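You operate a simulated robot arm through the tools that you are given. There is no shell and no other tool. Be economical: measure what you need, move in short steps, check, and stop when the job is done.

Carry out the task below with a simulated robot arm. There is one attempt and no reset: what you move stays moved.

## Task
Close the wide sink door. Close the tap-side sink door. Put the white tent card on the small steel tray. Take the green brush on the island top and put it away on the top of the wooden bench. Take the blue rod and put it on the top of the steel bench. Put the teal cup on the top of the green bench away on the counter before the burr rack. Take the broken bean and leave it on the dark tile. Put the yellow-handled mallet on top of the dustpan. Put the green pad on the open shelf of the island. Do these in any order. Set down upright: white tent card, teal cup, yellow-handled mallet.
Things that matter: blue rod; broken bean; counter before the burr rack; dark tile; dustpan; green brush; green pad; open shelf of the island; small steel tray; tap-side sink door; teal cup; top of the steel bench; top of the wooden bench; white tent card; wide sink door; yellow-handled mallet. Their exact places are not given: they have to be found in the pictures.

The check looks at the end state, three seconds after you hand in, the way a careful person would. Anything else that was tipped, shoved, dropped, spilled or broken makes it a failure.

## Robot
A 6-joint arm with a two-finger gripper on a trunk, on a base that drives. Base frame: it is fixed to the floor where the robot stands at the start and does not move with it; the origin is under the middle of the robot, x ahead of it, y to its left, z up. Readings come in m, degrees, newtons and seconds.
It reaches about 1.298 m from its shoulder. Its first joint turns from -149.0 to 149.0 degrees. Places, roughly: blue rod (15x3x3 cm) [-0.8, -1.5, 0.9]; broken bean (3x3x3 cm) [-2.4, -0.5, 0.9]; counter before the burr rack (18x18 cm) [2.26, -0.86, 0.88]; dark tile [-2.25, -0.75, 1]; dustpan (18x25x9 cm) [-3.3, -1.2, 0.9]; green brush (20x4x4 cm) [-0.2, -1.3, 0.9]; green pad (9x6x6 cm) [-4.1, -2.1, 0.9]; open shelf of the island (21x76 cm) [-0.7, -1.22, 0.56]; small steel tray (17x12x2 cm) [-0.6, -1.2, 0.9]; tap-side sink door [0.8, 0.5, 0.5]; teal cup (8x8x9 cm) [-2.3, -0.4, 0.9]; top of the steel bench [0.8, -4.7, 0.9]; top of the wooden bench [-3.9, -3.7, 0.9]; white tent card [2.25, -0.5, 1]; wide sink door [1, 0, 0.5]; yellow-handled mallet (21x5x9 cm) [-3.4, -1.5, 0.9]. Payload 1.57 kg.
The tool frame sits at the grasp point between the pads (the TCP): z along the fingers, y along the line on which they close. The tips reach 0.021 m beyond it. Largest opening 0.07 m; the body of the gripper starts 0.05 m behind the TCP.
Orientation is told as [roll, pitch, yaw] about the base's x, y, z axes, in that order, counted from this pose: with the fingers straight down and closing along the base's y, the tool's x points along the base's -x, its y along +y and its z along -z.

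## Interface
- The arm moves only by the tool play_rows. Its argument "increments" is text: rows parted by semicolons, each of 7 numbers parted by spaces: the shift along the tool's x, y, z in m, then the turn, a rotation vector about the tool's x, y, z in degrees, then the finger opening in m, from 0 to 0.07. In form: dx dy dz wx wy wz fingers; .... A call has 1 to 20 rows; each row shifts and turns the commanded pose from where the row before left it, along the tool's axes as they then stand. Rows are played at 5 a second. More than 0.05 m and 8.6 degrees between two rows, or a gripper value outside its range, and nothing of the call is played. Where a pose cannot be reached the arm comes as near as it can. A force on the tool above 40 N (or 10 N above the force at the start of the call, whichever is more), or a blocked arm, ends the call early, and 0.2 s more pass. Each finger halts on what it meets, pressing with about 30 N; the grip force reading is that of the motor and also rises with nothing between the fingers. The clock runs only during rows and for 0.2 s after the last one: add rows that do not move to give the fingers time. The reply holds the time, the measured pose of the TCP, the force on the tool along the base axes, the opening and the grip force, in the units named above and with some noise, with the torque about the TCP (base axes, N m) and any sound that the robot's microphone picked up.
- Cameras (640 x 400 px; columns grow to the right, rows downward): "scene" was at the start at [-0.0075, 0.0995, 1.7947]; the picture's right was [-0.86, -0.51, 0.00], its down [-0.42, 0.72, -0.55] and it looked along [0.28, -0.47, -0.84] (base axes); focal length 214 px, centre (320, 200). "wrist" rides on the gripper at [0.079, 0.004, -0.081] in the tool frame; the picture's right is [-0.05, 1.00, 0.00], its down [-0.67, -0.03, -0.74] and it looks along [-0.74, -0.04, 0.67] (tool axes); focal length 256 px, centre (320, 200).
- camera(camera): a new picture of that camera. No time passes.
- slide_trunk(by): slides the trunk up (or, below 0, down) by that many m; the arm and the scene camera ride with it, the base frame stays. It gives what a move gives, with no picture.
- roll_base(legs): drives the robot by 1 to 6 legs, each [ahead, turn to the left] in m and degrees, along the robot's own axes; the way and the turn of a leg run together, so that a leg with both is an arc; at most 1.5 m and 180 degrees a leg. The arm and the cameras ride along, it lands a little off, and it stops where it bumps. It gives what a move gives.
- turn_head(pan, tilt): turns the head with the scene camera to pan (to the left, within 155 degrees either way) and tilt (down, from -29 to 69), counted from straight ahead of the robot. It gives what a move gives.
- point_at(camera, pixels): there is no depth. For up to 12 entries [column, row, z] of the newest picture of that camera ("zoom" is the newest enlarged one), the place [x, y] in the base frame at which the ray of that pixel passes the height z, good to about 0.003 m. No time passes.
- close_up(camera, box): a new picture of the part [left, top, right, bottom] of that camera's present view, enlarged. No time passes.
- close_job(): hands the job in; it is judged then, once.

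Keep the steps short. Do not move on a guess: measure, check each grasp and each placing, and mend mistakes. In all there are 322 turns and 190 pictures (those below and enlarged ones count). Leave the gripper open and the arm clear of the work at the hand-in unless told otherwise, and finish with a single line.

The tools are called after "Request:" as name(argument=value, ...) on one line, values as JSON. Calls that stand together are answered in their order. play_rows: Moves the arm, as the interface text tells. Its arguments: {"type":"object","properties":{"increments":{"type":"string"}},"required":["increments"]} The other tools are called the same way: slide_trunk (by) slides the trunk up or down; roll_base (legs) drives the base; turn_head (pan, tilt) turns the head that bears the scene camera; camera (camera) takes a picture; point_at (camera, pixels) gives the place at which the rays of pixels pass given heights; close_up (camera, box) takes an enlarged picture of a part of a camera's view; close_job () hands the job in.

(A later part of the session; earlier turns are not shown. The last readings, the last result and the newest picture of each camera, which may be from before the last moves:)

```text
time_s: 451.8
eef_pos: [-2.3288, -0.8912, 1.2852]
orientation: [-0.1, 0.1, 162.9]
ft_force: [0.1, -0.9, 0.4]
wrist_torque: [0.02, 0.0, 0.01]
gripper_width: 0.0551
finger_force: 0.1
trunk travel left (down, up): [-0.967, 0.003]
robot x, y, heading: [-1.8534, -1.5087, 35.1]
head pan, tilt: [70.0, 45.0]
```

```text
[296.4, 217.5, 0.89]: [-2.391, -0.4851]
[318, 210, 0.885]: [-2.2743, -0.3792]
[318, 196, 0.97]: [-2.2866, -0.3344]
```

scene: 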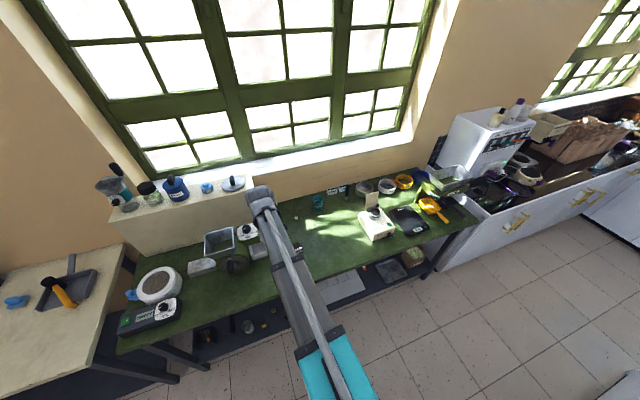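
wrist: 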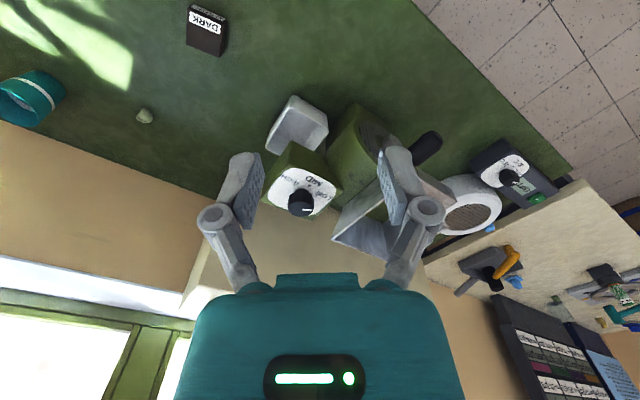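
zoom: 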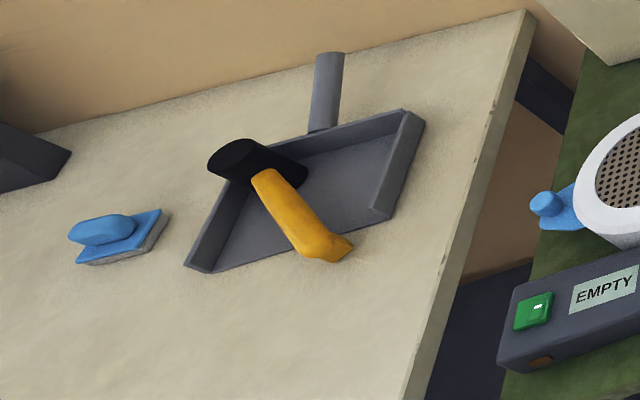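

Request:
close_up(camera="wrist", box=[90, 0, 290, 140])

Request:
point_at(camera="wrist", pixels=[[144, 117, 0.89], [188, 48, 0.89], [223, 56, 0.89], [190, 15, 0.89], [227, 18, 0.89], [205, 45, 0.9]])

```text
2.86 times, centred on (190, 70) of wrist
```

zoom: 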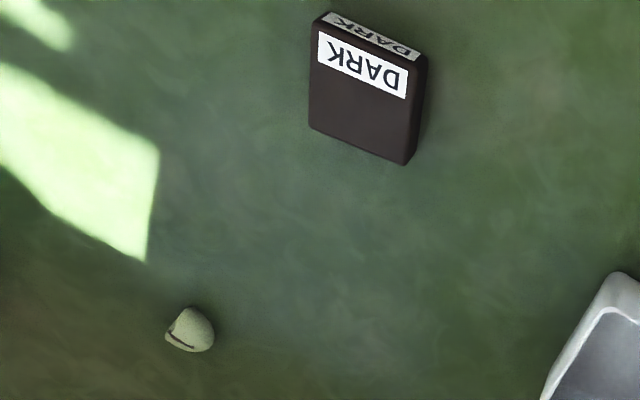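

```text
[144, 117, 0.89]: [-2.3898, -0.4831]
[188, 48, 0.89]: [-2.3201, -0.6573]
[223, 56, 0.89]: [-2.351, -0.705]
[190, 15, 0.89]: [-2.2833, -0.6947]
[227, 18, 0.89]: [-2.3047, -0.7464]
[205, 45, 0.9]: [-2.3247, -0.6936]
```

Request:
play_rows(increments="-.0197 -.0414 0 0 0 0 .06;-.0197 -.0414 0 0 0 0 .06;-.0197 -.0414 0 0 0 0 .06;-.0197 -.0414 0 0 0 0 .06;-.0197 -.0414 0 0 0 0 .06;-.0197 -.0414 0 0 0 0 .06;-.0197 -.0414 0 0 0 0 .06;-.0197 -.0414 0 0 0 0 .06;-.0197 -.0414 0 0 0 0 .06;0 0 0 0 0 0 .06")

Request:
slide_trunk(by=-0.25)

Request:
camera(camera="wrist")

```text
time_s: 454.0
eef_pos: [-2.3741, -0.5183, 1.285]
orientation: [-0.1, -0.1, 162.8]
ft_force: [0.0, -0.5, -0.3]
wrist_torque: [-0.01, 0.03, 0.04]
gripper_width: 0.0602
finger_force: 0.1
out of reach, approached as far as the arm can: row 9
trunk travel left (down, up): [-0.967, 0.003]
robot x, y, heading: [-1.8536, -1.51, 35.1]
head pan, tilt: [70.0, 45.0]
```

```text
time_s: 456.6
eef_pos: [-2.3724, -0.5188, 1.0335]
orientation: [-0.1, 0.0, 162.9]
ft_force: [0.1, -0.7, -0.9]
wrist_torque: [0.0, 0.01, 0.0]
gripper_width: 0.0599
finger_force: 0.1
trunk travel left (down, up): [-0.717, 0.253]
robot x, y, heading: [-1.856, -1.5108, 34.9]
head pan, tilt: [70.0, 45.0]
```

```text
60 pictures are left
```

wrist: 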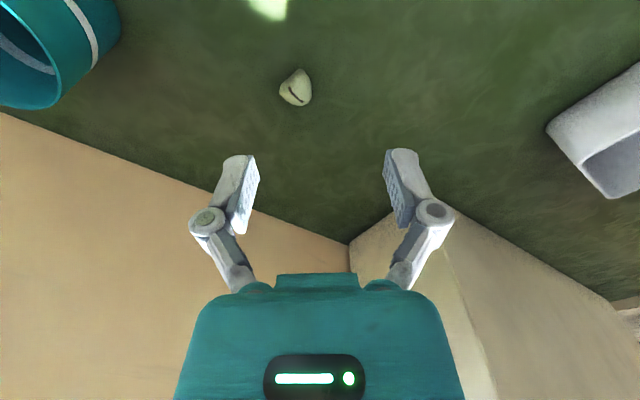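

Request:
slide_trunk(by=0.25)

Request:
roll_base(legs=[[0, -40], [-0.25, 0]])

```text
time_s: 459.1
eef_pos: [-2.3728, -0.5182, 1.2849]
orientation: [-0.1, 0.0, 162.9]
ft_force: [-0.1, 0.0, 0.3]
wrist_torque: [-0.01, -0.01, -0.01]
gripper_width: 0.0598
finger_force: 0.0
trunk travel left (down, up): [-0.967, 0.003]
robot x, y, heading: [-1.8537, -1.5066, 34.8]
head pan, tilt: [70.0, 45.0]
```

```text
time_s: 464.0
eef_pos: [-1.8555, -0.3952, 1.2858]
orientation: [-0.1, 0.0, 122.4]
ft_force: [-0.1, -0.6, -0.8]
wrist_torque: [0.01, 0.03, -0.02]
gripper_width: 0.06
finger_force: 0.1
trunk travel left (down, up): [-0.967, 0.003]
robot x, y, heading: [-2.106, -1.4823, -5.9]
head pan, tilt: [70.0, 45.0]
```

Request:
play_rows(increments="-.0193 .0453 0 0 0 0 .06;-.0193 .0453 0 0 0 0 .06;-.0193 .0453 0 0 0 0 .06;-.0193 .0453 0 0 0 0 .06;-.0193 .0453 0 0 0 0 .06;-.0193 .0453 0 0 0 0 .06;-.0193 .0453 0 0 0 0 .06;-.0193 .0453 0 0 0 0 .06;-.0193 .0453 0 0 0 0 .06;-.0193 .0453 0 0 0 0 .06;-.0193 .0453 0 0 0 0 .06;0 0 0 0 0 0 .06")

Request:
slide_trunk(by=-0.25)

Request:
camera(camera="wrist")

```text
time_s: 466.6
eef_pos: [-2.389, -0.4818, 1.285]
orientation: [-0.2, 0.1, 122.4]
ft_force: [0.6, 0.0, 1.5]
wrist_torque: [-0.01, 0.0, -0.01]
gripper_width: 0.0598
finger_force: 0.0
trunk travel left (down, up): [-0.967, 0.003]
robot x, y, heading: [-2.1037, -1.4803, -5.9]
head pan, tilt: [70.0, 45.0]
```

```text
time_s: 469.1
eef_pos: [-2.3879, -0.4813, 1.0353]
orientation: [-0.2, 0.1, 122.4]
ft_force: [-0.3, 0.1, 0.5]
wrist_torque: [0.0, 0.02, 0.04]
gripper_width: 0.0604
finger_force: 0.0
trunk travel left (down, up): [-0.717, 0.253]
robot x, y, heading: [-2.1039, -1.4809, -6.0]
head pan, tilt: [70.0, 45.0]
```

```text
59 pictures are left
```

wrist: 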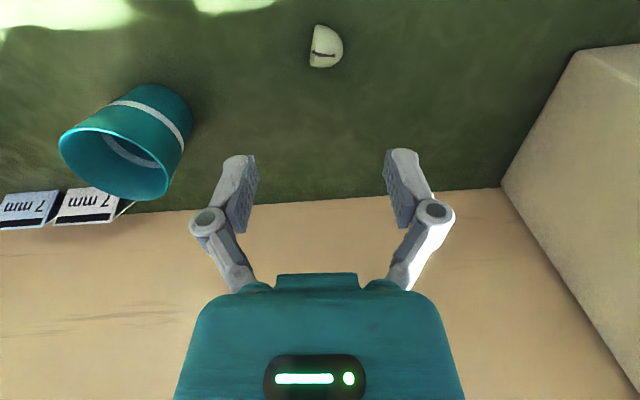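

Request:
point_at(camera="wrist", pixels=[[326, 50, 0.89], [326, 50, 0.885], [326, 36, 0.9]])

Request:
close_up(camera="wrist", box=[290, 10, 360, 80])

```text
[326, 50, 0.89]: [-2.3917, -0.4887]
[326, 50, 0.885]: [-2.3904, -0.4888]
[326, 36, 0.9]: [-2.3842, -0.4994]
```

```text
5.71 times, centred on (325, 45) of wrist
```

zoom: 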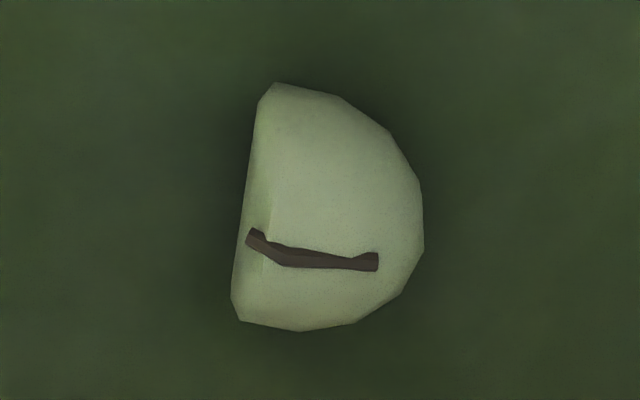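

Request:
play_rows(increments=".0047 .0065 0 0 0 0 .06;0 0 0 0 0 0 .06")

Request:
slide_trunk(by=-0.11)

Request:
slide_trunk(by=-0.02)

Request:
play_rows(increments="0 0 0 0 0 0 0.045;0 0 0 0 0 0 0.035;0 0 0 0 0 0 0.025;0 0 0 0 0 0 0.015;0 0 0 0 0 0 0.015;0 0 0 0 0 0 0.015")

Request:
camera(camera="wrist")

```text
time_s: 469.7
eef_pos: [-2.3909, -0.489, 1.035]
orientation: [-0.2, 0.1, 122.5]
ft_force: [0.9, 0.2, 0.4]
wrist_torque: [-0.01, 0.01, -0.03]
gripper_width: 0.0602
finger_force: 0.2
trunk travel left (down, up): [-0.717, 0.253]
robot x, y, heading: [-2.1036, -1.4825, -5.8]
head pan, tilt: [70.0, 45.0]
```

```text
time_s: 471.2
eef_pos: [-2.391, -0.4889, 0.9259]
orientation: [-0.1, 0.0, 122.4]
ft_force: [0.6, -0.4, 1.2]
wrist_torque: [0.01, 0.01, 0.01]
gripper_width: 0.0601
finger_force: 0.1
trunk travel left (down, up): [-0.607, 0.363]
robot x, y, heading: [-2.1017, -1.4766, -5.9]
head pan, tilt: [70.0, 45.0]
```

```text
time_s: 471.8
eef_pos: [-2.3916, -0.4895, 0.9041]
orientation: [-0.1, 0.2, 122.5]
ft_force: [0.5, -0.7, -0.2]
wrist_torque: [0.0, 0.0, 0.0]
gripper_width: 0.06
finger_force: 0.0
trunk travel left (down, up): [-0.587, 0.383]
robot x, y, heading: [-2.1019, -1.484, -6.0]
head pan, tilt: [70.0, 45.0]
```

```text
time_s: 473.2
eef_pos: [-2.391, -0.4892, 0.9072]
orientation: [-0.1, -0.1, 122.4]
ft_force: [-1.8, -1.3, 4.1]
wrist_torque: [-0.07, 0.09, -0.03]
gripper_width: 0.0233
finger_force: 30.2
trunk travel left (down, up): [-0.587, 0.383]
robot x, y, heading: [-2.1048, -1.4831, -6.0]
head pan, tilt: [70.0, 45.0]
```

```text
57 pictures are left
```

wrist: 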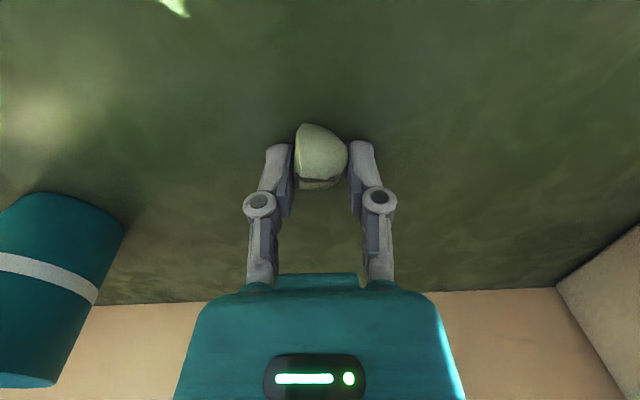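

Request:
slide_trunk(by=0.14)

Request:
play_rows(increments=".0449 .0101 0 0 0 0 .015;.0449 .0101 0 0 0 0 .015;.0449 .0101 0 0 0 0 .015;.0449 .0101 0 0 0 0 .015;.0449 .0101 0 0 0 0 .015;0 0 0 0 0 0 .015")

Request:
camera(camera="wrist")

```text
time_s: 474.9
eef_pos: [-2.3924, -0.4882, 1.0467]
orientation: [-0.1, 0.1, 122.4]
ft_force: [-0.2, -0.3, -0.3]
wrist_torque: [-0.06, -0.03, -0.03]
gripper_width: 0.0233
finger_force: 30.1
trunk travel left (down, up): [-0.727, 0.243]
robot x, y, heading: [-2.1023, -1.4781, -5.8]
head pan, tilt: [70.0, 45.0]
```

```text
time_s: 476.3
eef_pos: [-2.3144, -0.7058, 1.0457]
orientation: [-0.1, -0.1, 122.4]
ft_force: [0.1, -1.0, -0.9]
wrist_torque: [0.02, 0.0, 0.01]
gripper_width: 0.0231
finger_force: 29.8
trunk travel left (down, up): [-0.727, 0.243]
robot x, y, heading: [-2.105, -1.4778, -5.9]
head pan, tilt: [70.0, 45.0]
```

```text
56 pictures are left
```

wrist: 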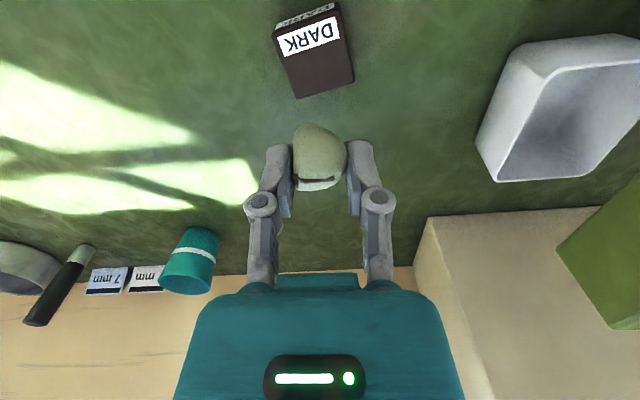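

Request:
point_at(camera="wrist", pixels=[[275, 25, 0.895], [343, 10, 0.895], [353, 80, 0.895], [300, 97, 0.895], [315, 55, 0.895], [320, 70, 0.895]])

Request:
close_up(camera="wrist", box=[240, 0, 400, 120])

```text
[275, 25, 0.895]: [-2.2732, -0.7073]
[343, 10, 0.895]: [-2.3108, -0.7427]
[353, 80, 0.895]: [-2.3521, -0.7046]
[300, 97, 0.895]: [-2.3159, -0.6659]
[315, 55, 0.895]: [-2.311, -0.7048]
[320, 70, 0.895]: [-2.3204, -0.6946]
```

```text
3.33 times, centred on (320, 60) of wrist
```

zoom: 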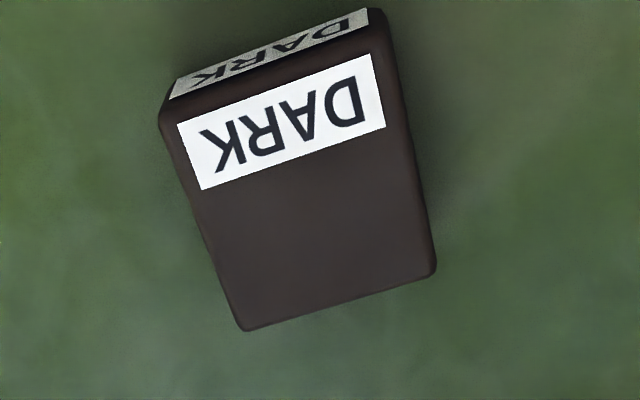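

Request:
slide_trunk(by=-0.1)

Request:
slide_trunk(by=-0.012)

Request:
slide_trunk(by=-0.005)

Request:
slide_trunk(by=-0.004)

Request:
camera(camera="wrist")

```text
time_s: 477.6
eef_pos: [-2.3139, -0.7051, 0.9451]
orientation: [-0.2, 0.1, 122.4]
ft_force: [-0.9, -0.5, 0.4]
wrist_torque: [0.0, -0.01, 0.03]
gripper_width: 0.0228
finger_force: 30.0
trunk travel left (down, up): [-0.627, 0.343]
robot x, y, heading: [-2.1029, -1.4837, -5.8]
head pan, tilt: [70.0, 45.0]
```

```text
time_s: 478.2
eef_pos: [-2.3144, -0.7042, 0.9335]
orientation: [-0.1, 0.1, 122.4]
ft_force: [-1.2, -0.2, 0.1]
wrist_torque: [0.01, 0.03, -0.04]
gripper_width: 0.0223
finger_force: 30.4
trunk travel left (down, up): [-0.615, 0.355]
robot x, y, heading: [-2.1021, -1.4816, -5.8]
head pan, tilt: [70.0, 45.0]
```

```text
time_s: 478.7
eef_pos: [-2.3145, -0.7051, 0.9311]
orientation: [-0.2, -0.2, 122.5]
ft_force: [1.1, -1.2, 26.1]
wrist_torque: [-0.09, -0.03, -0.02]
gripper_width: 0.0226
finger_force: 30.4
trunk travel left (down, up): [-0.61, 0.36]
robot x, y, heading: [-2.102, -1.4821, -6.2]
head pan, tilt: [70.0, 45.0]
stopped: the force on the tool passed its limit at 43 N (the readings are from after the stop); the commanded pose is now the measured one
```

```text
time_s: 479.1
eef_pos: [-2.3139, -0.7056, 0.9312]
orientation: [-0.2, -0.3, 122.4]
ft_force: [0.7, -1.7, 35.1]
wrist_torque: [-0.1, -0.05, -0.01]
gripper_width: 0.0227
finger_force: 29.9
trunk travel left (down, up): [-0.61, 0.36]
robot x, y, heading: [-2.1014, -1.48, -5.9]
head pan, tilt: [70.0, 45.0]
stopped: the force on the tool passed its limit at 49 N (the readings are from after the stop); the commanded pose is now the measured one
```

```text
54 pictures are left
```

wrist: 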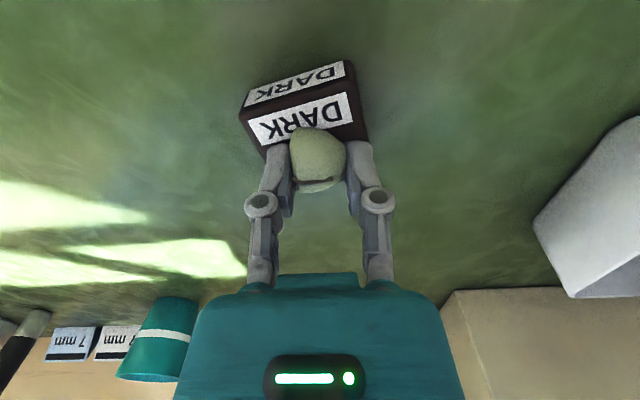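

Request:
slide_trunk(by=0.004)

Request:
play_rows(increments="0 0 0 0 0 0 0.026;0 0 0 0 0 0 0.03;0 0 0 0 0 0 0.036;0 0 0 0 0 0 0.045;0 0 0 0 0 0 0.055;0 0 0 0 0 0 0.055")

Request:
slide_trunk(by=0.13)

Request:
camera(camera="wrist")

```text
time_s: 479.6
eef_pos: [-2.316, -0.7041, 0.9328]
orientation: [-0.2, -0.3, 122.4]
ft_force: [-0.5, -0.2, 0.2]
wrist_torque: [0.0, 0.01, 0.0]
gripper_width: 0.0222
finger_force: 30.0
trunk travel left (down, up): [-0.614, 0.356]
robot x, y, heading: [-2.1059, -1.4801, -6.0]
head pan, tilt: [70.0, 45.0]
```

```text
time_s: 481.0
eef_pos: [-2.3141, -0.7034, 0.9332]
orientation: [-0.2, -0.3, 122.4]
ft_force: [0.3, -0.2, 0.0]
wrist_torque: [0.0, 0.03, 0.03]
gripper_width: 0.0551
finger_force: 0.1
trunk travel left (down, up): [-0.614, 0.356]
robot x, y, heading: [-2.1002, -1.4847, -5.8]
head pan, tilt: [70.0, 45.0]
```

```text
time_s: 482.6
eef_pos: [-2.3156, -0.7018, 1.0624]
orientation: [-0.2, -0.3, 122.4]
ft_force: [0.3, 0.5, 0.1]
wrist_torque: [0.02, 0.02, -0.01]
gripper_width: 0.0551
finger_force: 0.1
trunk travel left (down, up): [-0.744, 0.226]
robot x, y, heading: [-2.1047, -1.483, -5.8]
head pan, tilt: [70.0, 45.0]
```

```text
53 pictures are left
```

wrist: 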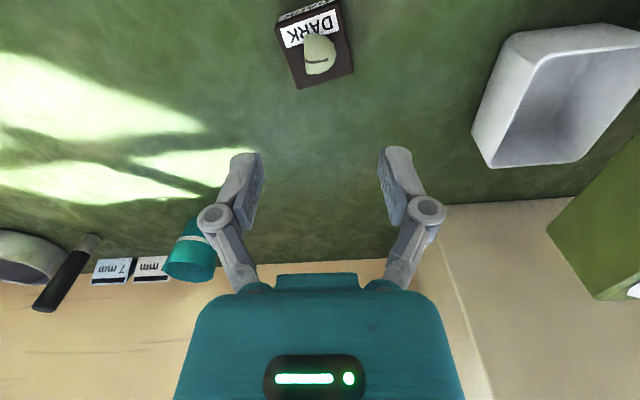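

Request:
slide_trunk(by=0.22)

Request:
roll_base(legs=[[0, 40.8], [0.42, 0]])

Request:
turn_head(pan=85, tilt=45)

Request:
camera(camera="scene")

Request:
close_up(camera="scene", box=[260, 130, 400, 230])

```text
time_s: 484.9
eef_pos: [-2.3141, -0.7026, 1.2821]
orientation: [-0.2, -0.2, 122.4]
ft_force: [-0.8, -1.5, 0.4]
wrist_torque: [-0.01, -0.01, 0.0]
gripper_width: 0.0551
finger_force: 0.0
trunk travel left (down, up): [-0.964, 0.006]
robot x, y, heading: [-2.1012, -1.4808, -5.8]
head pan, tilt: [70.0, 45.0]
```

```text
time_s: 490.7
eef_pos: [-2.4299, -0.792, 1.2825]
orientation: [-0.2, -0.2, 163.6]
ft_force: [0.5, 0.9, -0.4]
wrist_torque: [-0.04, 0.05, 0.02]
gripper_width: 0.0545
finger_force: 0.1
trunk travel left (down, up): [-0.964, 0.006]
robot x, y, heading: [-1.7737, -1.2199, 34.5]
head pan, tilt: [70.0, 45.0]
```

```text
time_s: 491.5
eef_pos: [-2.4311, -0.7917, 1.2822]
orientation: [-0.2, -0.2, 163.6]
ft_force: [-0.3, -0.3, 0.1]
wrist_torque: [-0.01, 0.02, 0.0]
gripper_width: 0.0551
finger_force: 0.1
trunk travel left (down, up): [-0.964, 0.006]
robot x, y, heading: [-1.7698, -1.2219, 34.8]
head pan, tilt: [85.0, 45.0]
```

```text
52 pictures are left
```

scene: 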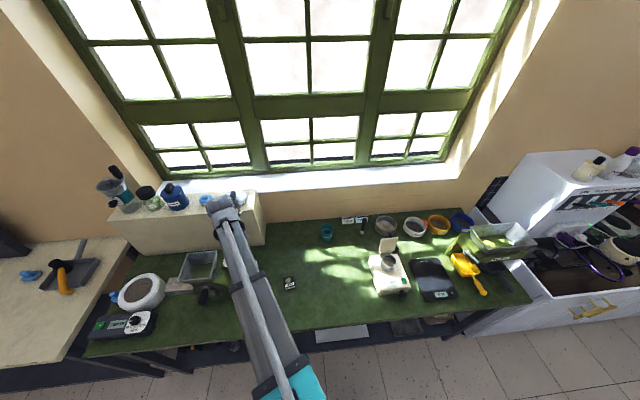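

```text
4.00 times, centred on (330, 180) of scene
```

zoom: 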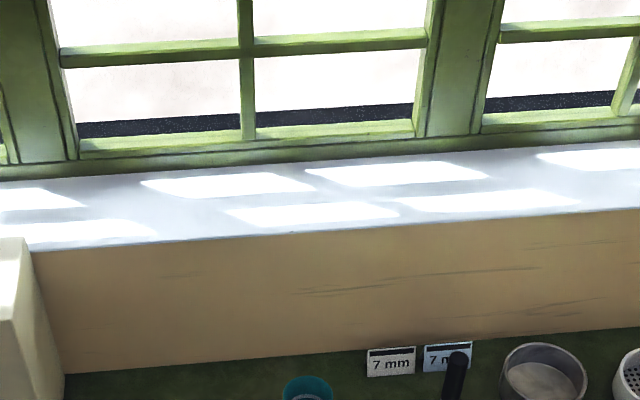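

Request:
close_up(camera="scene", box=[290, 205, 370, 265])

Request:
point_at(camera="zoom", pixels=[[295, 180, 0.97], [295, 160, 0.97], [295, 250, 0.885], [240, 170, 0.97], [350, 170, 0.97]])

```text
6.67 times, centred on (330, 235) of scene
```

zoom: 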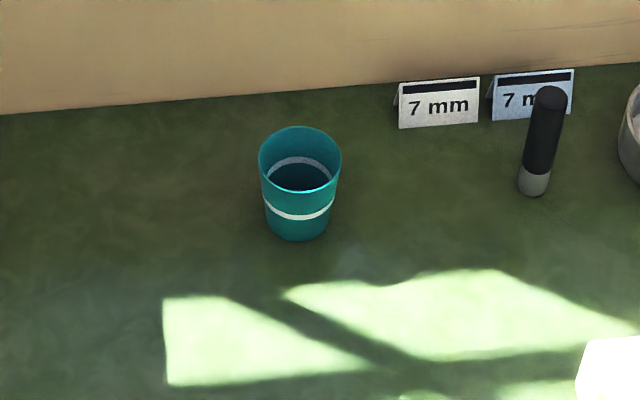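

```text
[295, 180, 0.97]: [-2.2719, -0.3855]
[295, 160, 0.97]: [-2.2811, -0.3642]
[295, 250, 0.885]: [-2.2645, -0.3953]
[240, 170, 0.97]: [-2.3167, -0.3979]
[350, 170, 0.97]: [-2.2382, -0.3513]
```

Request:
play_rows(increments="0 0 0 0 0 -7.33 .05;0 0 0 0 0 -7.33 .05;0 0 0 0 0 -7.33 .05;0 0 0 0 0 -7.33 .05;0 0 0 0 0 -7.33 .05;0 0 0 0 0 -7.33 .05;0 0 0 0 0 -7.33 .05;.0413 -.0257 0 0 0 0 .05;.0413 -.0257 0 0 0 0 .05;.0413 -.0257 0 0 0 0 .05;.0413 -.0257 0 0 0 0 .05;.0413 -.0257 0 0 0 0 .05;.0413 -.0257 0 0 0 0 .05;.0413 -.0257 0 0 0 0 .05;.0413 -.0257 0 0 0 0 .05;.0413 -.0257 0 0 0 0 .05;0 0 0 0 0 0 .05")

Request:
slide_trunk(by=-0.17)

Request:
camera(camera="wrist")

```text
time_s: 495.1
eef_pos: [-2.2578, -0.3878, 1.2828]
orientation: [-0.4, 0.0, -145.0]
ft_force: [-0.8, 0.1, -0.3]
wrist_torque: [0.0, -0.01, 0.03]
gripper_width: 0.0499
finger_force: 0.1
trunk travel left (down, up): [-0.964, 0.006]
robot x, y, heading: [-1.7678, -1.2177, 34.3]
head pan, tilt: [85.0, 45.0]
```

```text
time_s: 497.0
eef_pos: [-2.2566, -0.3894, 1.1127]
orientation: [-0.3, 0.0, -145.0]
ft_force: [-0.6, 0.2, 0.3]
wrist_torque: [-0.01, -0.01, 0.0]
gripper_width: 0.0498
finger_force: 0.1
trunk travel left (down, up): [-0.794, 0.176]
robot x, y, heading: [-1.7729, -1.2225, 34.8]
head pan, tilt: [85.0, 45.0]
```

```text
49 pictures are left
```

wrist: 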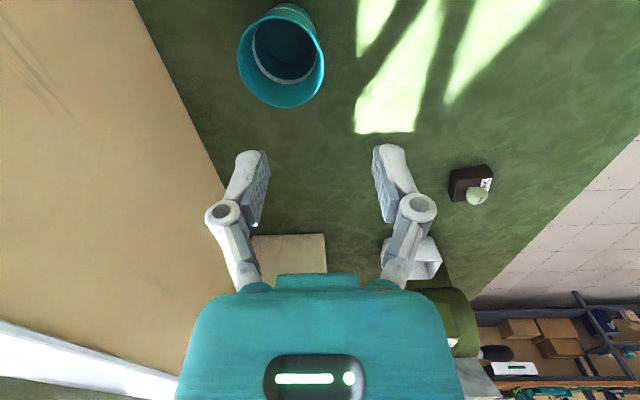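

Request:
close_up(camera="wrist", box=[220, 0, 350, 120])

Request:
point_at(camera="wrist", pixels=[[238, 65, 0.97], [325, 72, 0.97], [285, 107, 0.97], [280, 30, 0.97], [288, 5, 0.885], [325, 65, 0.965], [281, 65, 0.97]])

```text
3.33 times, centred on (285, 60) of wrist
```

zoom: 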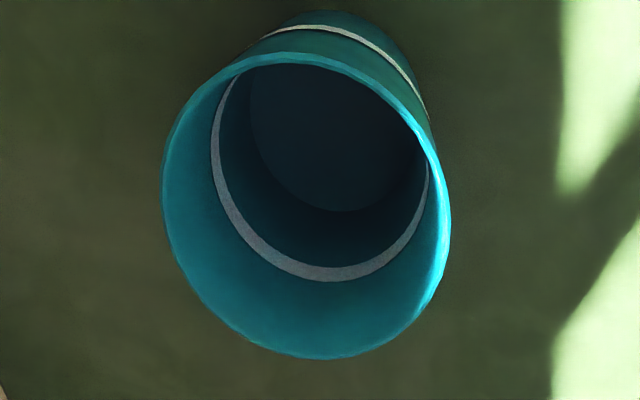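

```text
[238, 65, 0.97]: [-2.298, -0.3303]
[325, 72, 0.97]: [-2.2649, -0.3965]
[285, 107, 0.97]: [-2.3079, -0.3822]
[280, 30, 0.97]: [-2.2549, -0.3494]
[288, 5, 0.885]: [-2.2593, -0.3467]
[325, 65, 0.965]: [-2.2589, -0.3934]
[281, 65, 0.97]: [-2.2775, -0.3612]
```

Request:
slide_trunk(by=-0.11)

Request:
camera(camera="wrist")

```text
time_s: 498.4
eef_pos: [-2.2572, -0.3882, 1.0022]
orientation: [-0.3, -0.1, -145.0]
ft_force: [0.6, -0.3, 0.4]
wrist_torque: [-0.02, -0.03, 0.01]
gripper_width: 0.0498
finger_force: 0.1
trunk travel left (down, up): [-0.684, 0.286]
robot x, y, heading: [-1.7698, -1.2203, 34.4]
head pan, tilt: [85.0, 45.0]
```

```text
47 pictures are left
```

wrist: 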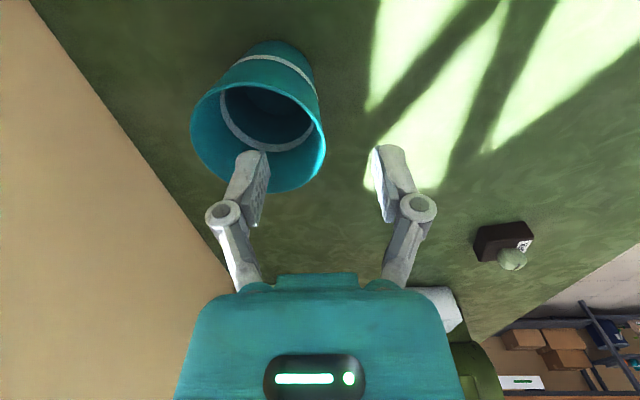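

Request:
point_at(camera="wrist", pixels=[[191, 130, 0.97], [325, 140, 0.97], [258, 78, 0.97], [262, 191, 0.97], [320, 175, 0.981], [258, 135, 0.97], [258, 135, 0.96]])

```text
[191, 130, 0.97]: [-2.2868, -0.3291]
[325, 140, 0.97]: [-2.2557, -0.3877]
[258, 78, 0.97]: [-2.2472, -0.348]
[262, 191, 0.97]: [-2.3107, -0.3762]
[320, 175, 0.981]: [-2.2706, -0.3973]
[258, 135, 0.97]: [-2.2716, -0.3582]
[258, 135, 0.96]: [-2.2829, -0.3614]
```

Request:
slide_trunk(by=-0.044)

Request:
camera(camera="wrist")

```text
time_s: 499.3
eef_pos: [-2.2571, -0.3884, 0.9583]
orientation: [-0.2, 0.0, -145.0]
ft_force: [0.4, 0.3, -0.7]
wrist_torque: [0.03, 0.0, 0.0]
gripper_width: 0.0499
finger_force: 0.0
trunk travel left (down, up): [-0.64, 0.33]
robot x, y, heading: [-1.7723, -1.2221, 34.6]
head pan, tilt: [85.0, 45.0]
```

```text
46 pictures are left
```

wrist: 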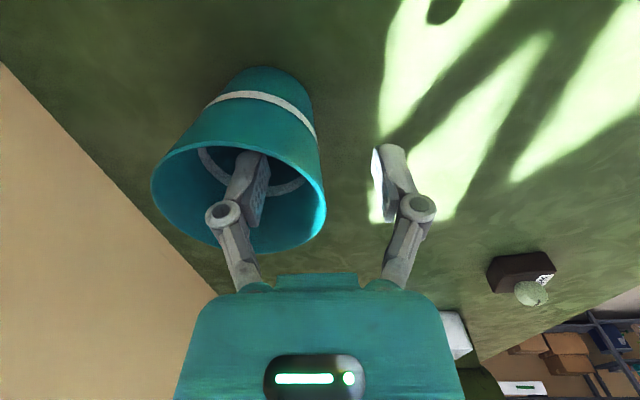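

Request:
play_rows(increments="0 0 0 0 0 0 0.035;0 0 0 0 0 0 0.02;0 0 0 0 0 0 0.01;0 0 0 0 0 0 0;0 0 0 0 0 0 0;0 0 0 0 0 0 0;0 0 0 0 0 0 0")

Request:
slide_trunk(by=0.1)

Request:
camera(camera="wrist")

Request:
close_up(camera="scene", box=[260, 120, 400, 225])

```text
time_s: 500.9
eef_pos: [-2.2564, -0.389, 0.9588]
orientation: [-0.4, 0.0, -145.0]
ft_force: [-0.7, 4.5, 10.8]
wrist_torque: [0.89, 0.32, 0.02]
gripper_width: 0.0059
finger_force: 30.2
trunk travel left (down, up): [-0.64, 0.33]
robot x, y, heading: [-1.7686, -1.2161, 34.8]
head pan, tilt: [85.0, 45.0]
```

```text
time_s: 502.2
eef_pos: [-2.2573, -0.3877, 1.0587]
orientation: [-0.3, 0.0, -145.0]
ft_force: [-0.2, 0.2, -1.0]
wrist_torque: [-0.01, 0.0, 0.01]
gripper_width: 0.0058
finger_force: 30.5
trunk travel left (down, up): [-0.74, 0.23]
robot x, y, heading: [-1.7696, -1.2189, 34.6]
head pan, tilt: [85.0, 45.0]
```

```text
45 pictures are left
```

wrist: 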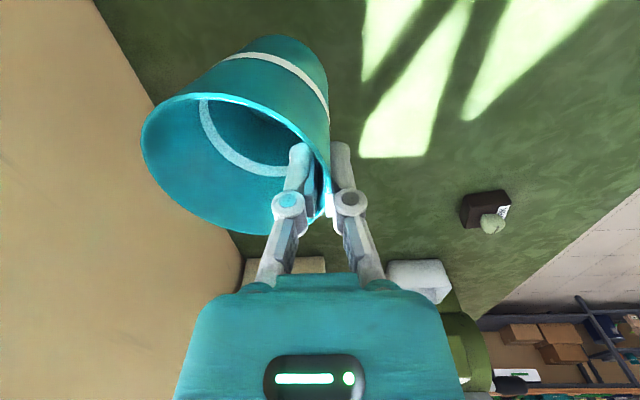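

```text
3.81 times, centred on (330, 172) of scene
```

zoom: 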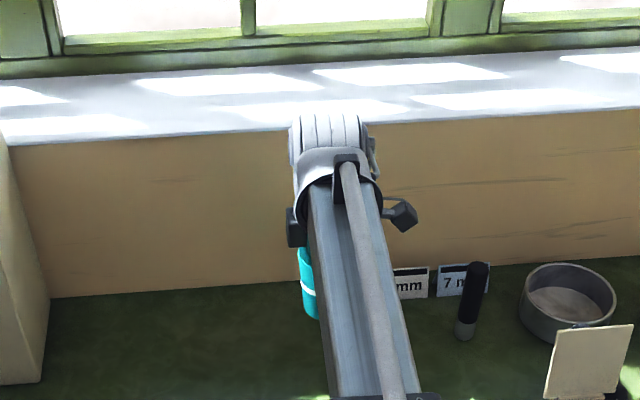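

Request:
slide_trunk(by=0.225)

Request:
play_rows(increments=".0372 .0272 0 0 0 0 0;.0372 .0272 0 0 0 0 0;.0372 .0272 0 0 0 0 0;.0372 .0272 0 0 0 0 0;.0372 .0272 0 0 0 0 0;.0372 .0272 0 0 0 0 0;.0375 .025 0 0 0 0 0;.0375 .025 0 0 0 0 0;.0375 .025 0 0 0 0 0;.0375 .025 0 0 0 0 0;.0375 .025 0 0 0 0 0;.0375 .025 0 0 0 0 0;.0375 .025 0 0 0 0 0;.0375 .025 0 0 0 0 0")

Request:
play_rows(increments=".0192 .0446 0 0 0 0 0;.0192 .0446 0 0 0 0 0;.0192 .0446 0 0 0 0 0;.0192 .0446 0 0 0 0 0;.0192 .0446 0 0 0 0 0;.0192 .0446 0 0 0 0 0;.0192 .0446 0 0 0 0 0;.0192 .0446 0 0 0 0 0;.0192 .0446 0 0 0 0 0;.0192 .0446 0 0 0 0 0;.0192 .0446 0 0 0 0 0;.0192 .0446 0 0 0 0 0;.0192 .0446 0 0 0 0 0;0 0 0 0 0 0 0")

Request:
camera(camera="wrist")

```text
time_s: 504.6
eef_pos: [-2.258, -0.3875, 1.2832]
orientation: [-0.4, 0.0, -145.1]
ft_force: [0.0, 0.3, -0.4]
wrist_torque: [-0.01, 0.03, 0.02]
gripper_width: 0.0059
finger_force: 29.5
trunk travel left (down, up): [-0.965, 0.005]
robot x, y, heading: [-1.7775, -1.2183, 34.6]
head pan, tilt: [85.0, 45.0]
```

```text
time_s: 507.6
eef_pos: [-1.6172, -0.385, 1.2841]
orientation: [-0.3, -0.2, -145.0]
ft_force: [0.4, -0.4, -0.4]
wrist_torque: [0.0, 0.01, 0.01]
gripper_width: 0.0059
finger_force: 29.9
trunk travel left (down, up): [-0.965, 0.005]
robot x, y, heading: [-1.7712, -1.2173, 34.2]
head pan, tilt: [85.0, 45.0]
```

```text
time_s: 510.6
eef_pos: [-1.1175, -0.6769, 1.2829]
orientation: [0.4, 0.1, -147.5]
ft_force: [0.1, -0.5, -0.7]
wrist_torque: [0.01, 0.01, -0.03]
gripper_width: 0.006
finger_force: 30.0
out of reach, approached as far as the arm can: row 1, 12, 13
trunk travel left (down, up): [-0.965, 0.005]
robot x, y, heading: [-1.7736, -1.2179, 34.3]
head pan, tilt: [85.0, 45.0]
```

```text
43 pictures are left
```

wrist: 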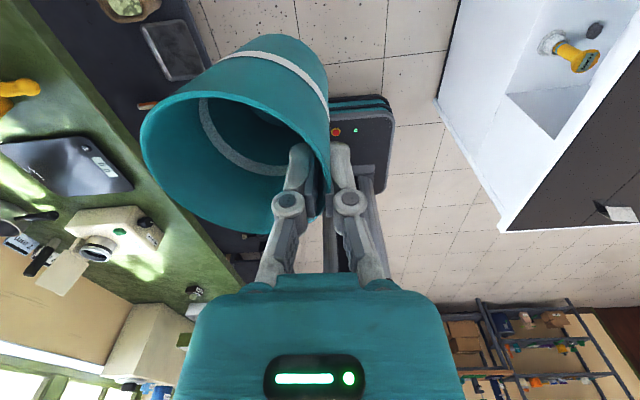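

Request:
play_rows(increments="0 0 0 0 0 8.5 0;0 0 0 0 0 8.5 0;0 0 0 0 0 8.5 0;0 0 0 0 0 8.5 0;0 0 0 0 0 8.5 0;0 0 0 0 0 8.5 0;0 0 0 0 0 8.5 0;0 0 0 0 0 8.5 0;0 0 0 0 0 8.5 0;0 0 0 0 0 8.5 0;0 0 0 0 0 0 0")

Request:
roll_base(legs=[[0, 1.5], [1.5, 0], [0.85, 0]])

```text
time_s: 513.0
eef_pos: [-1.1174, -0.6788, 1.2833]
orientation: [0.0, -0.2, 129.8]
ft_force: [-0.6, -0.1, -0.4]
wrist_torque: [-0.01, 0.01, -0.02]
gripper_width: 0.006
finger_force: 30.3
trunk travel left (down, up): [-0.965, 0.005]
robot x, y, heading: [-1.7724, -1.2165, 34.5]
head pan, tilt: [85.0, 45.0]
```

```text
time_s: 527.6
eef_pos: [0.7689, 0.718, 1.2832]
orientation: [0.0, -0.2, 131.4]
ft_force: [0.6, -1.9, -0.3]
wrist_torque: [-0.01, 0.04, -0.02]
gripper_width: 0.006
finger_force: 29.7
trunk travel left (down, up): [-0.965, 0.005]
robot x, y, heading: [0.1267, 0.1601, 36.1]
head pan, tilt: [85.0, 45.0]
```

Request:
roll_base(legs=[[0, -90.9]])

```text
time_s: 533.7
eef_pos: [0.6755, -0.4859, 1.2834]
orientation: [0.0, -0.3, 40.9]
ft_force: [0.3, 0.3, -0.5]
wrist_torque: [0.02, 0.0, 0.0]
gripper_width: 0.006
finger_force: 30.0
trunk travel left (down, up): [-0.965, 0.005]
robot x, y, heading: [0.172, 0.1978, -54.1]
head pan, tilt: [85.0, 45.0]
```

Request:
play_rows(increments="-.0481 .0105 0 0 0 0 0;-.0481 .0105 0 0 0 0 0;-.0481 .0105 0 0 0 0 0;-.0481 .0105 0 0 0 0 0;-.0481 .0105 0 0 0 0 0;-.0481 .0105 0 0 0 0 0;-.0481 .0105 0 0 0 0 0;-.0481 .0105 0 0 0 0 0;-.0481 .0105 0 0 0 0 0;-.0481 .0105 0 0 0 0 0;0 0 0 0 0 0 0")

Request:
roll_base(legs=[[1.5, 0], [0.3, 0]])

Request:
turn_head(pan=60, tilt=45)

Request:
camera(camera="scene")

```text
time_s: 536.1
eef_pos: [0.9722, -0.0926, 1.2836]
orientation: [0.0, -0.4, 40.8]
ft_force: [-0.2, -0.6, 0.1]
wrist_torque: [0.0, 0.0, 0.0]
gripper_width: 0.0058
finger_force: 30.1
out of reach, approached as far as the arm can: row 7
trunk travel left (down, up): [-0.965, 0.005]
robot x, y, heading: [0.1772, 0.1947, -53.9]
head pan, tilt: [85.0, 45.0]
```

```text
time_s: 547.2
eef_pos: [2.0327, -1.5318, 1.2836]
orientation: [-0.1, -0.3, 41.0]
ft_force: [0.0, -0.2, -0.8]
wrist_torque: [0.0, 0.02, 0.01]
gripper_width: 0.006
finger_force: 29.8
trunk travel left (down, up): [-0.965, 0.005]
robot x, y, heading: [1.2376, -1.2434, -53.6]
head pan, tilt: [85.0, 45.0]
```

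```text
time_s: 548.1
eef_pos: [2.0333, -1.5304, 1.2838]
orientation: [0.0, -0.3, 41.0]
ft_force: [0.3, 0.4, -0.9]
wrist_torque: [0.01, 0.01, 0.03]
gripper_width: 0.006
finger_force: 29.5
trunk travel left (down, up): [-0.965, 0.005]
robot x, y, heading: [1.233, -1.2409, -53.6]
head pan, tilt: [60.0, 45.0]
```

```text
42 pictures are left
```

scene: 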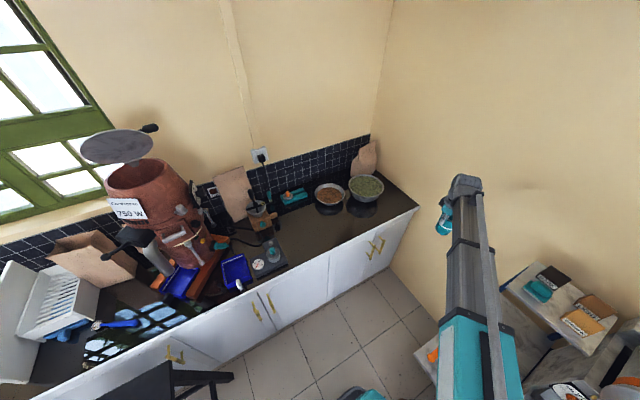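

Request:
point_at(camera="scene", pixels=[[293, 200, 0.9], [282, 203, 0.89], [306, 195, 0.89], [287, 262, 0.89], [310, 225, 0.885], [328, 208, 0.885], [345, 240, 0.88], [275, 225, 0.9]])

Request:
close_up(camera="scene", box=[220, 150, 420, 300])

```text
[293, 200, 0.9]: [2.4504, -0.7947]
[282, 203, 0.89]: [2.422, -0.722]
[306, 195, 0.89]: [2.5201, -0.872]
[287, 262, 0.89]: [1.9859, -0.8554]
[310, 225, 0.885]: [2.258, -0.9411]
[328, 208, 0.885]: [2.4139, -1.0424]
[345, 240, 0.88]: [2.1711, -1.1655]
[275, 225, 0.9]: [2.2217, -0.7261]
```

```text
2.67 times, centred on (320, 225) of scene
```

zoom: 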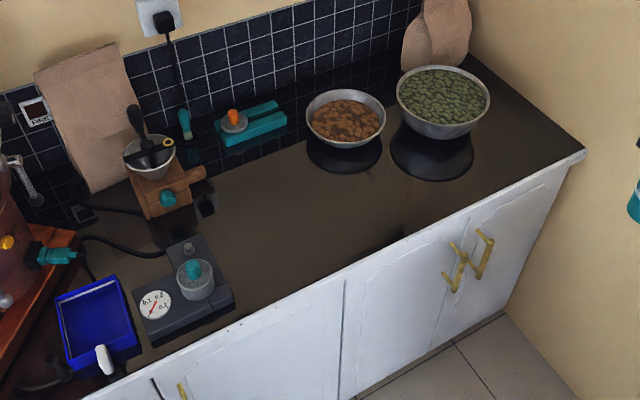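

Request:
roll_base(legs=[[0, 41.4]])

Request:
play_rows(increments="-.0216 -.0388 0 0 0 0 0;-.0216 -.0388 0 0 0 0 0;-.0216 -.0388 0 0 0 0 0;-.0216 -.0388 0 0 0 0 0;-.0216 -.0388 0 0 0 0 0;0 0 0 0 0 0 0")

Request:
turn_head(pan=30, tilt=45)

Request:
camera(camera="scene")

Request:
camera(camera="wrist")

```text
time_s: 551.2
eef_pos: [2.0231, -0.9312, 1.2819]
orientation: [0.0, -0.3, 82.3]
ft_force: [1.0, -0.6, -1.1]
wrist_torque: [0.01, -0.02, 0.01]
gripper_width: 0.0059
finger_force: 30.2
trunk travel left (down, up): [-0.965, 0.005]
robot x, y, heading: [1.2316, -1.2636, -12.5]
head pan, tilt: [60.0, 45.0]
```

```text
time_s: 552.6
eef_pos: [2.23, -0.85, 1.2836]
orientation: [0.0, -0.3, 82.2]
ft_force: [0.4, 0.3, -0.4]
wrist_torque: [0.05, -0.03, 0.0]
gripper_width: 0.0059
finger_force: 29.7
trunk travel left (down, up): [-0.965, 0.005]
robot x, y, heading: [1.2285, -1.264, -12.3]
head pan, tilt: [60.0, 45.0]
```

```text
time_s: 553.6
eef_pos: [2.2305, -0.8491, 1.2839]
orientation: [-0.1, -0.3, 82.4]
ft_force: [1.4, -0.4, -0.5]
wrist_torque: [-0.01, -0.02, -0.01]
gripper_width: 0.0059
finger_force: 29.9
trunk travel left (down, up): [-0.965, 0.005]
robot x, y, heading: [1.2289, -1.2642, -12.6]
head pan, tilt: [30.0, 45.0]
```

```text
40 pictures are left
```

scene: 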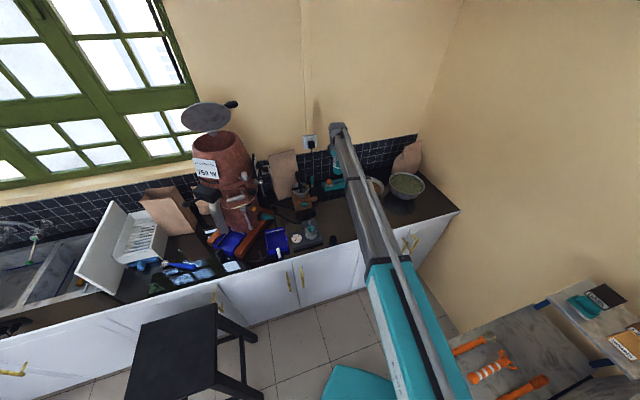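

```text
39 pictures are left
```

wrist: 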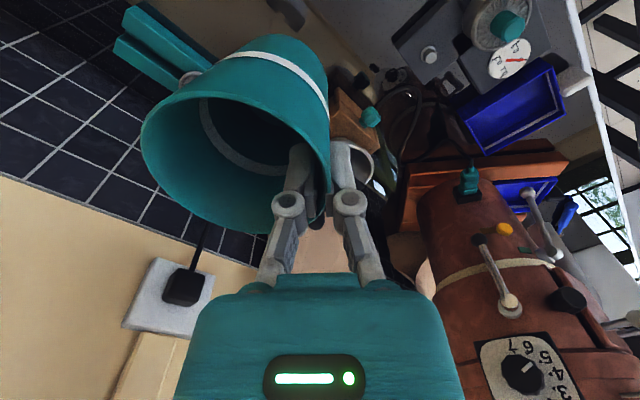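

Request:
slide_trunk(by=-0.28)

Request:
camera(camera="wrist")

Request:
close_up(camera="scene", box=[240, 70, 440, 220])

```text
time_s: 556.4
eef_pos: [2.2295, -0.85, 1.0032]
orientation: [-0.1, -0.3, 82.3]
ft_force: [0.0, -0.4, -0.6]
wrist_torque: [0.06, 0.02, 0.03]
gripper_width: 0.0059
finger_force: 30.4
trunk travel left (down, up): [-0.685, 0.285]
robot x, y, heading: [1.2313, -1.2679, -12.3]
head pan, tilt: [30.0, 45.0]
```

```text
38 pictures are left
```

wrist: 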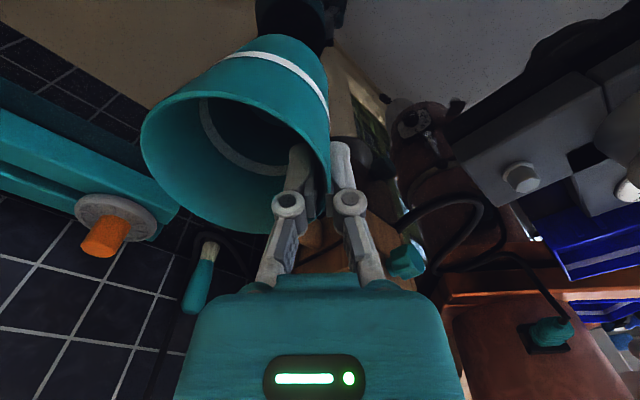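

```text
2.67 times, centred on (340, 145) of scene
```

zoom: 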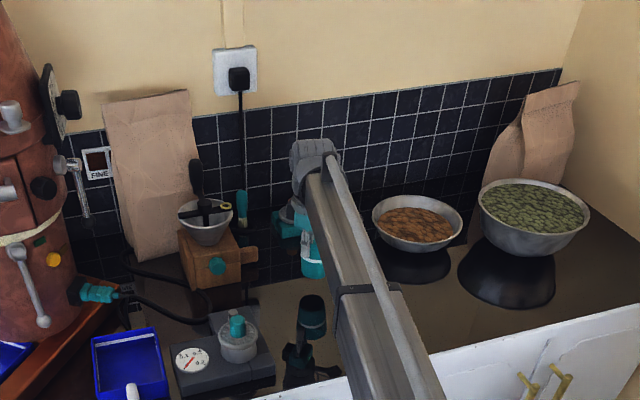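

Request:
slide_trunk(by=-0.028)

Request:
slide_trunk(by=-0.008)

Request:
slide_trunk(by=-0.004)

Request:
slide_trunk(by=-0.003)

Request:
close_up(camera="scene", box=[260, 70, 420, 190])

```text
time_s: 557.1
eef_pos: [2.2293, -0.8492, 0.9757]
orientation: [0.1, -0.4, 82.3]
ft_force: [-1.6, -0.4, -0.8]
wrist_torque: [0.01, 0.02, -0.03]
gripper_width: 0.006
finger_force: 29.7
trunk travel left (down, up): [-0.657, 0.313]
robot x, y, heading: [1.2285, -1.2592, -12.4]
head pan, tilt: [30.0, 45.0]
```

```text
time_s: 557.7
eef_pos: [2.2291, -0.8496, 0.9678]
orientation: [0.0, -0.3, 82.3]
ft_force: [-0.9, 0.4, -0.7]
wrist_torque: [0.02, -0.03, 0.0]
gripper_width: 0.006
finger_force: 30.0
trunk travel left (down, up): [-0.649, 0.321]
robot x, y, heading: [1.2283, -1.2618, -12.2]
head pan, tilt: [30.0, 45.0]
```

```text
time_s: 558.2
eef_pos: [2.2304, -0.8497, 0.9625]
orientation: [-0.1, -0.4, 82.4]
ft_force: [0.1, -1.1, -0.9]
wrist_torque: [0.01, 0.01, 0.0]
gripper_width: 0.0058
finger_force: 29.4
trunk travel left (down, up): [-0.645, 0.325]
robot x, y, heading: [1.2313, -1.2645, -12.2]
head pan, tilt: [30.0, 45.0]
```

```text
time_s: 558.8
eef_pos: [2.2285, -0.8491, 0.9613]
orientation: [0.1, -0.4, 82.3]
ft_force: [-2.3, 0.1, 8.8]
wrist_torque: [-0.14, -0.22, -0.01]
gripper_width: 0.0061
finger_force: 30.2
trunk travel left (down, up): [-0.642, 0.328]
robot x, y, heading: [1.2306, -1.2598, -12.2]
head pan, tilt: [30.0, 45.0]
```

```text
3.33 times, centred on (340, 130) of scene
```

zoom: 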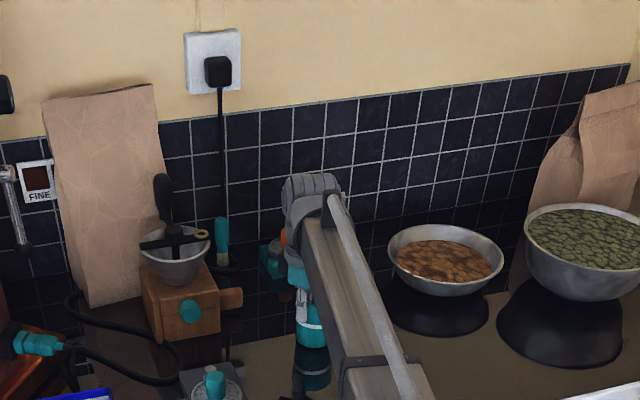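

Request:
play_rows(increments="0 0 0 0 0 0 0.012;0 0 0 0 0 0 0.02;0 0 0 0 0 0 0.03;0 0 0 0 0 0 0.042;0 0 0 0 0 0 0.042;0 0 0 0 0 0 0.042")

Request:
camera(camera="wrist")

```text
time_s: 560.2
eef_pos: [2.2309, -0.8498, 0.9594]
orientation: [0.0, -0.4, 82.3]
ft_force: [0.1, -0.2, -0.2]
wrist_torque: [0.01, 0.0, 0.01]
gripper_width: 0.0419
finger_force: 0.0
trunk travel left (down, up): [-0.642, 0.328]
robot x, y, heading: [1.2311, -1.2648, -12.3]
head pan, tilt: [30.0, 45.0]
```

```text
35 pictures are left
```

wrist: 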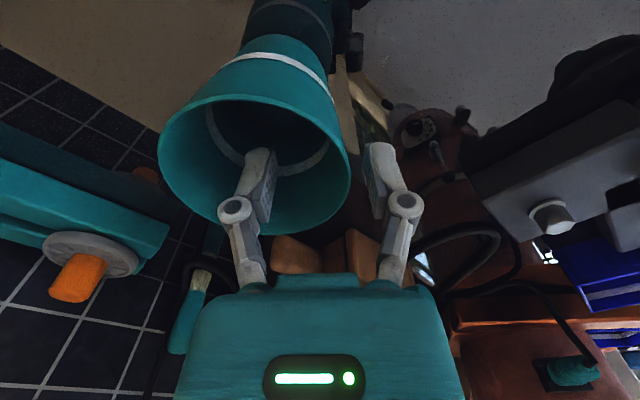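

Request:
slide_trunk(by=0.1)

Request:
slide_trunk(by=0.22)

Request:
play_rows(increments=".0216 .0388 0 0 0 0 0.07;.0216 .0388 0 0 0 0 0.07;.0216 .0388 0 0 0 0 0.07;.0216 .0388 0 0 0 0 0.07;.0216 .0388 0 0 0 0 0.07;0 0 0 0 0 0 0.07")

Request:
camera(camera="wrist")

Request:
close_up(camera="scene", box=[240, 130, 440, 280])

```text
time_s: 561.5
eef_pos: [2.2301, -0.8487, 1.061]
orientation: [0.1, -0.3, 82.3]
ft_force: [-1.0, 0.0, -0.5]
wrist_torque: [0.01, 0.0, -0.01]
gripper_width: 0.0421
finger_force: 0.1
trunk travel left (down, up): [-0.742, 0.228]
robot x, y, heading: [1.2307, -1.265, -12.6]
head pan, tilt: [30.0, 45.0]
```

```text
time_s: 563.8
eef_pos: [2.231, -0.8494, 1.2812]
orientation: [0.0, -0.3, 82.2]
ft_force: [-0.3, -0.5, -0.6]
wrist_torque: [0.0, -0.02, -0.03]
gripper_width: 0.042
finger_force: 0.0
trunk travel left (down, up): [-0.962, 0.008]
robot x, y, heading: [1.2305, -1.2627, -12.5]
head pan, tilt: [30.0, 45.0]
```

```text
time_s: 565.2
eef_pos: [2.025, -0.9321, 1.2809]
orientation: [0.0, -0.2, 82.3]
ft_force: [-1.0, -0.8, -0.7]
wrist_torque: [0.0, -0.02, -0.02]
gripper_width: 0.07
finger_force: 0.0
trunk travel left (down, up): [-0.962, 0.008]
robot x, y, heading: [1.2283, -1.2627, -12.2]
head pan, tilt: [30.0, 45.0]
```

```text
34 pictures are left
```

wrist: 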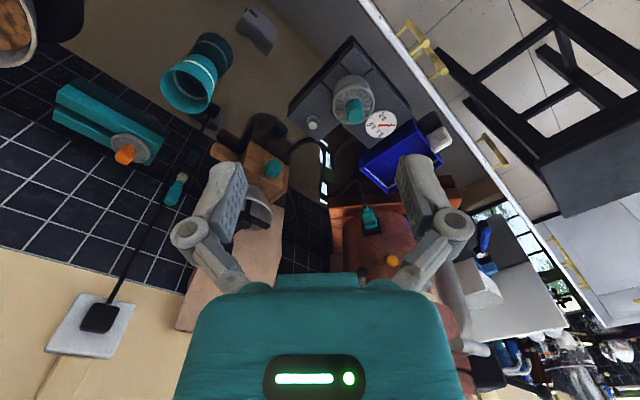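

```text
2.67 times, centred on (340, 205) of scene
```

zoom: 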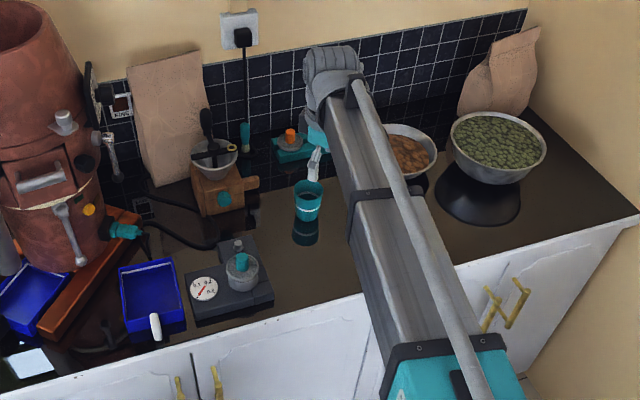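

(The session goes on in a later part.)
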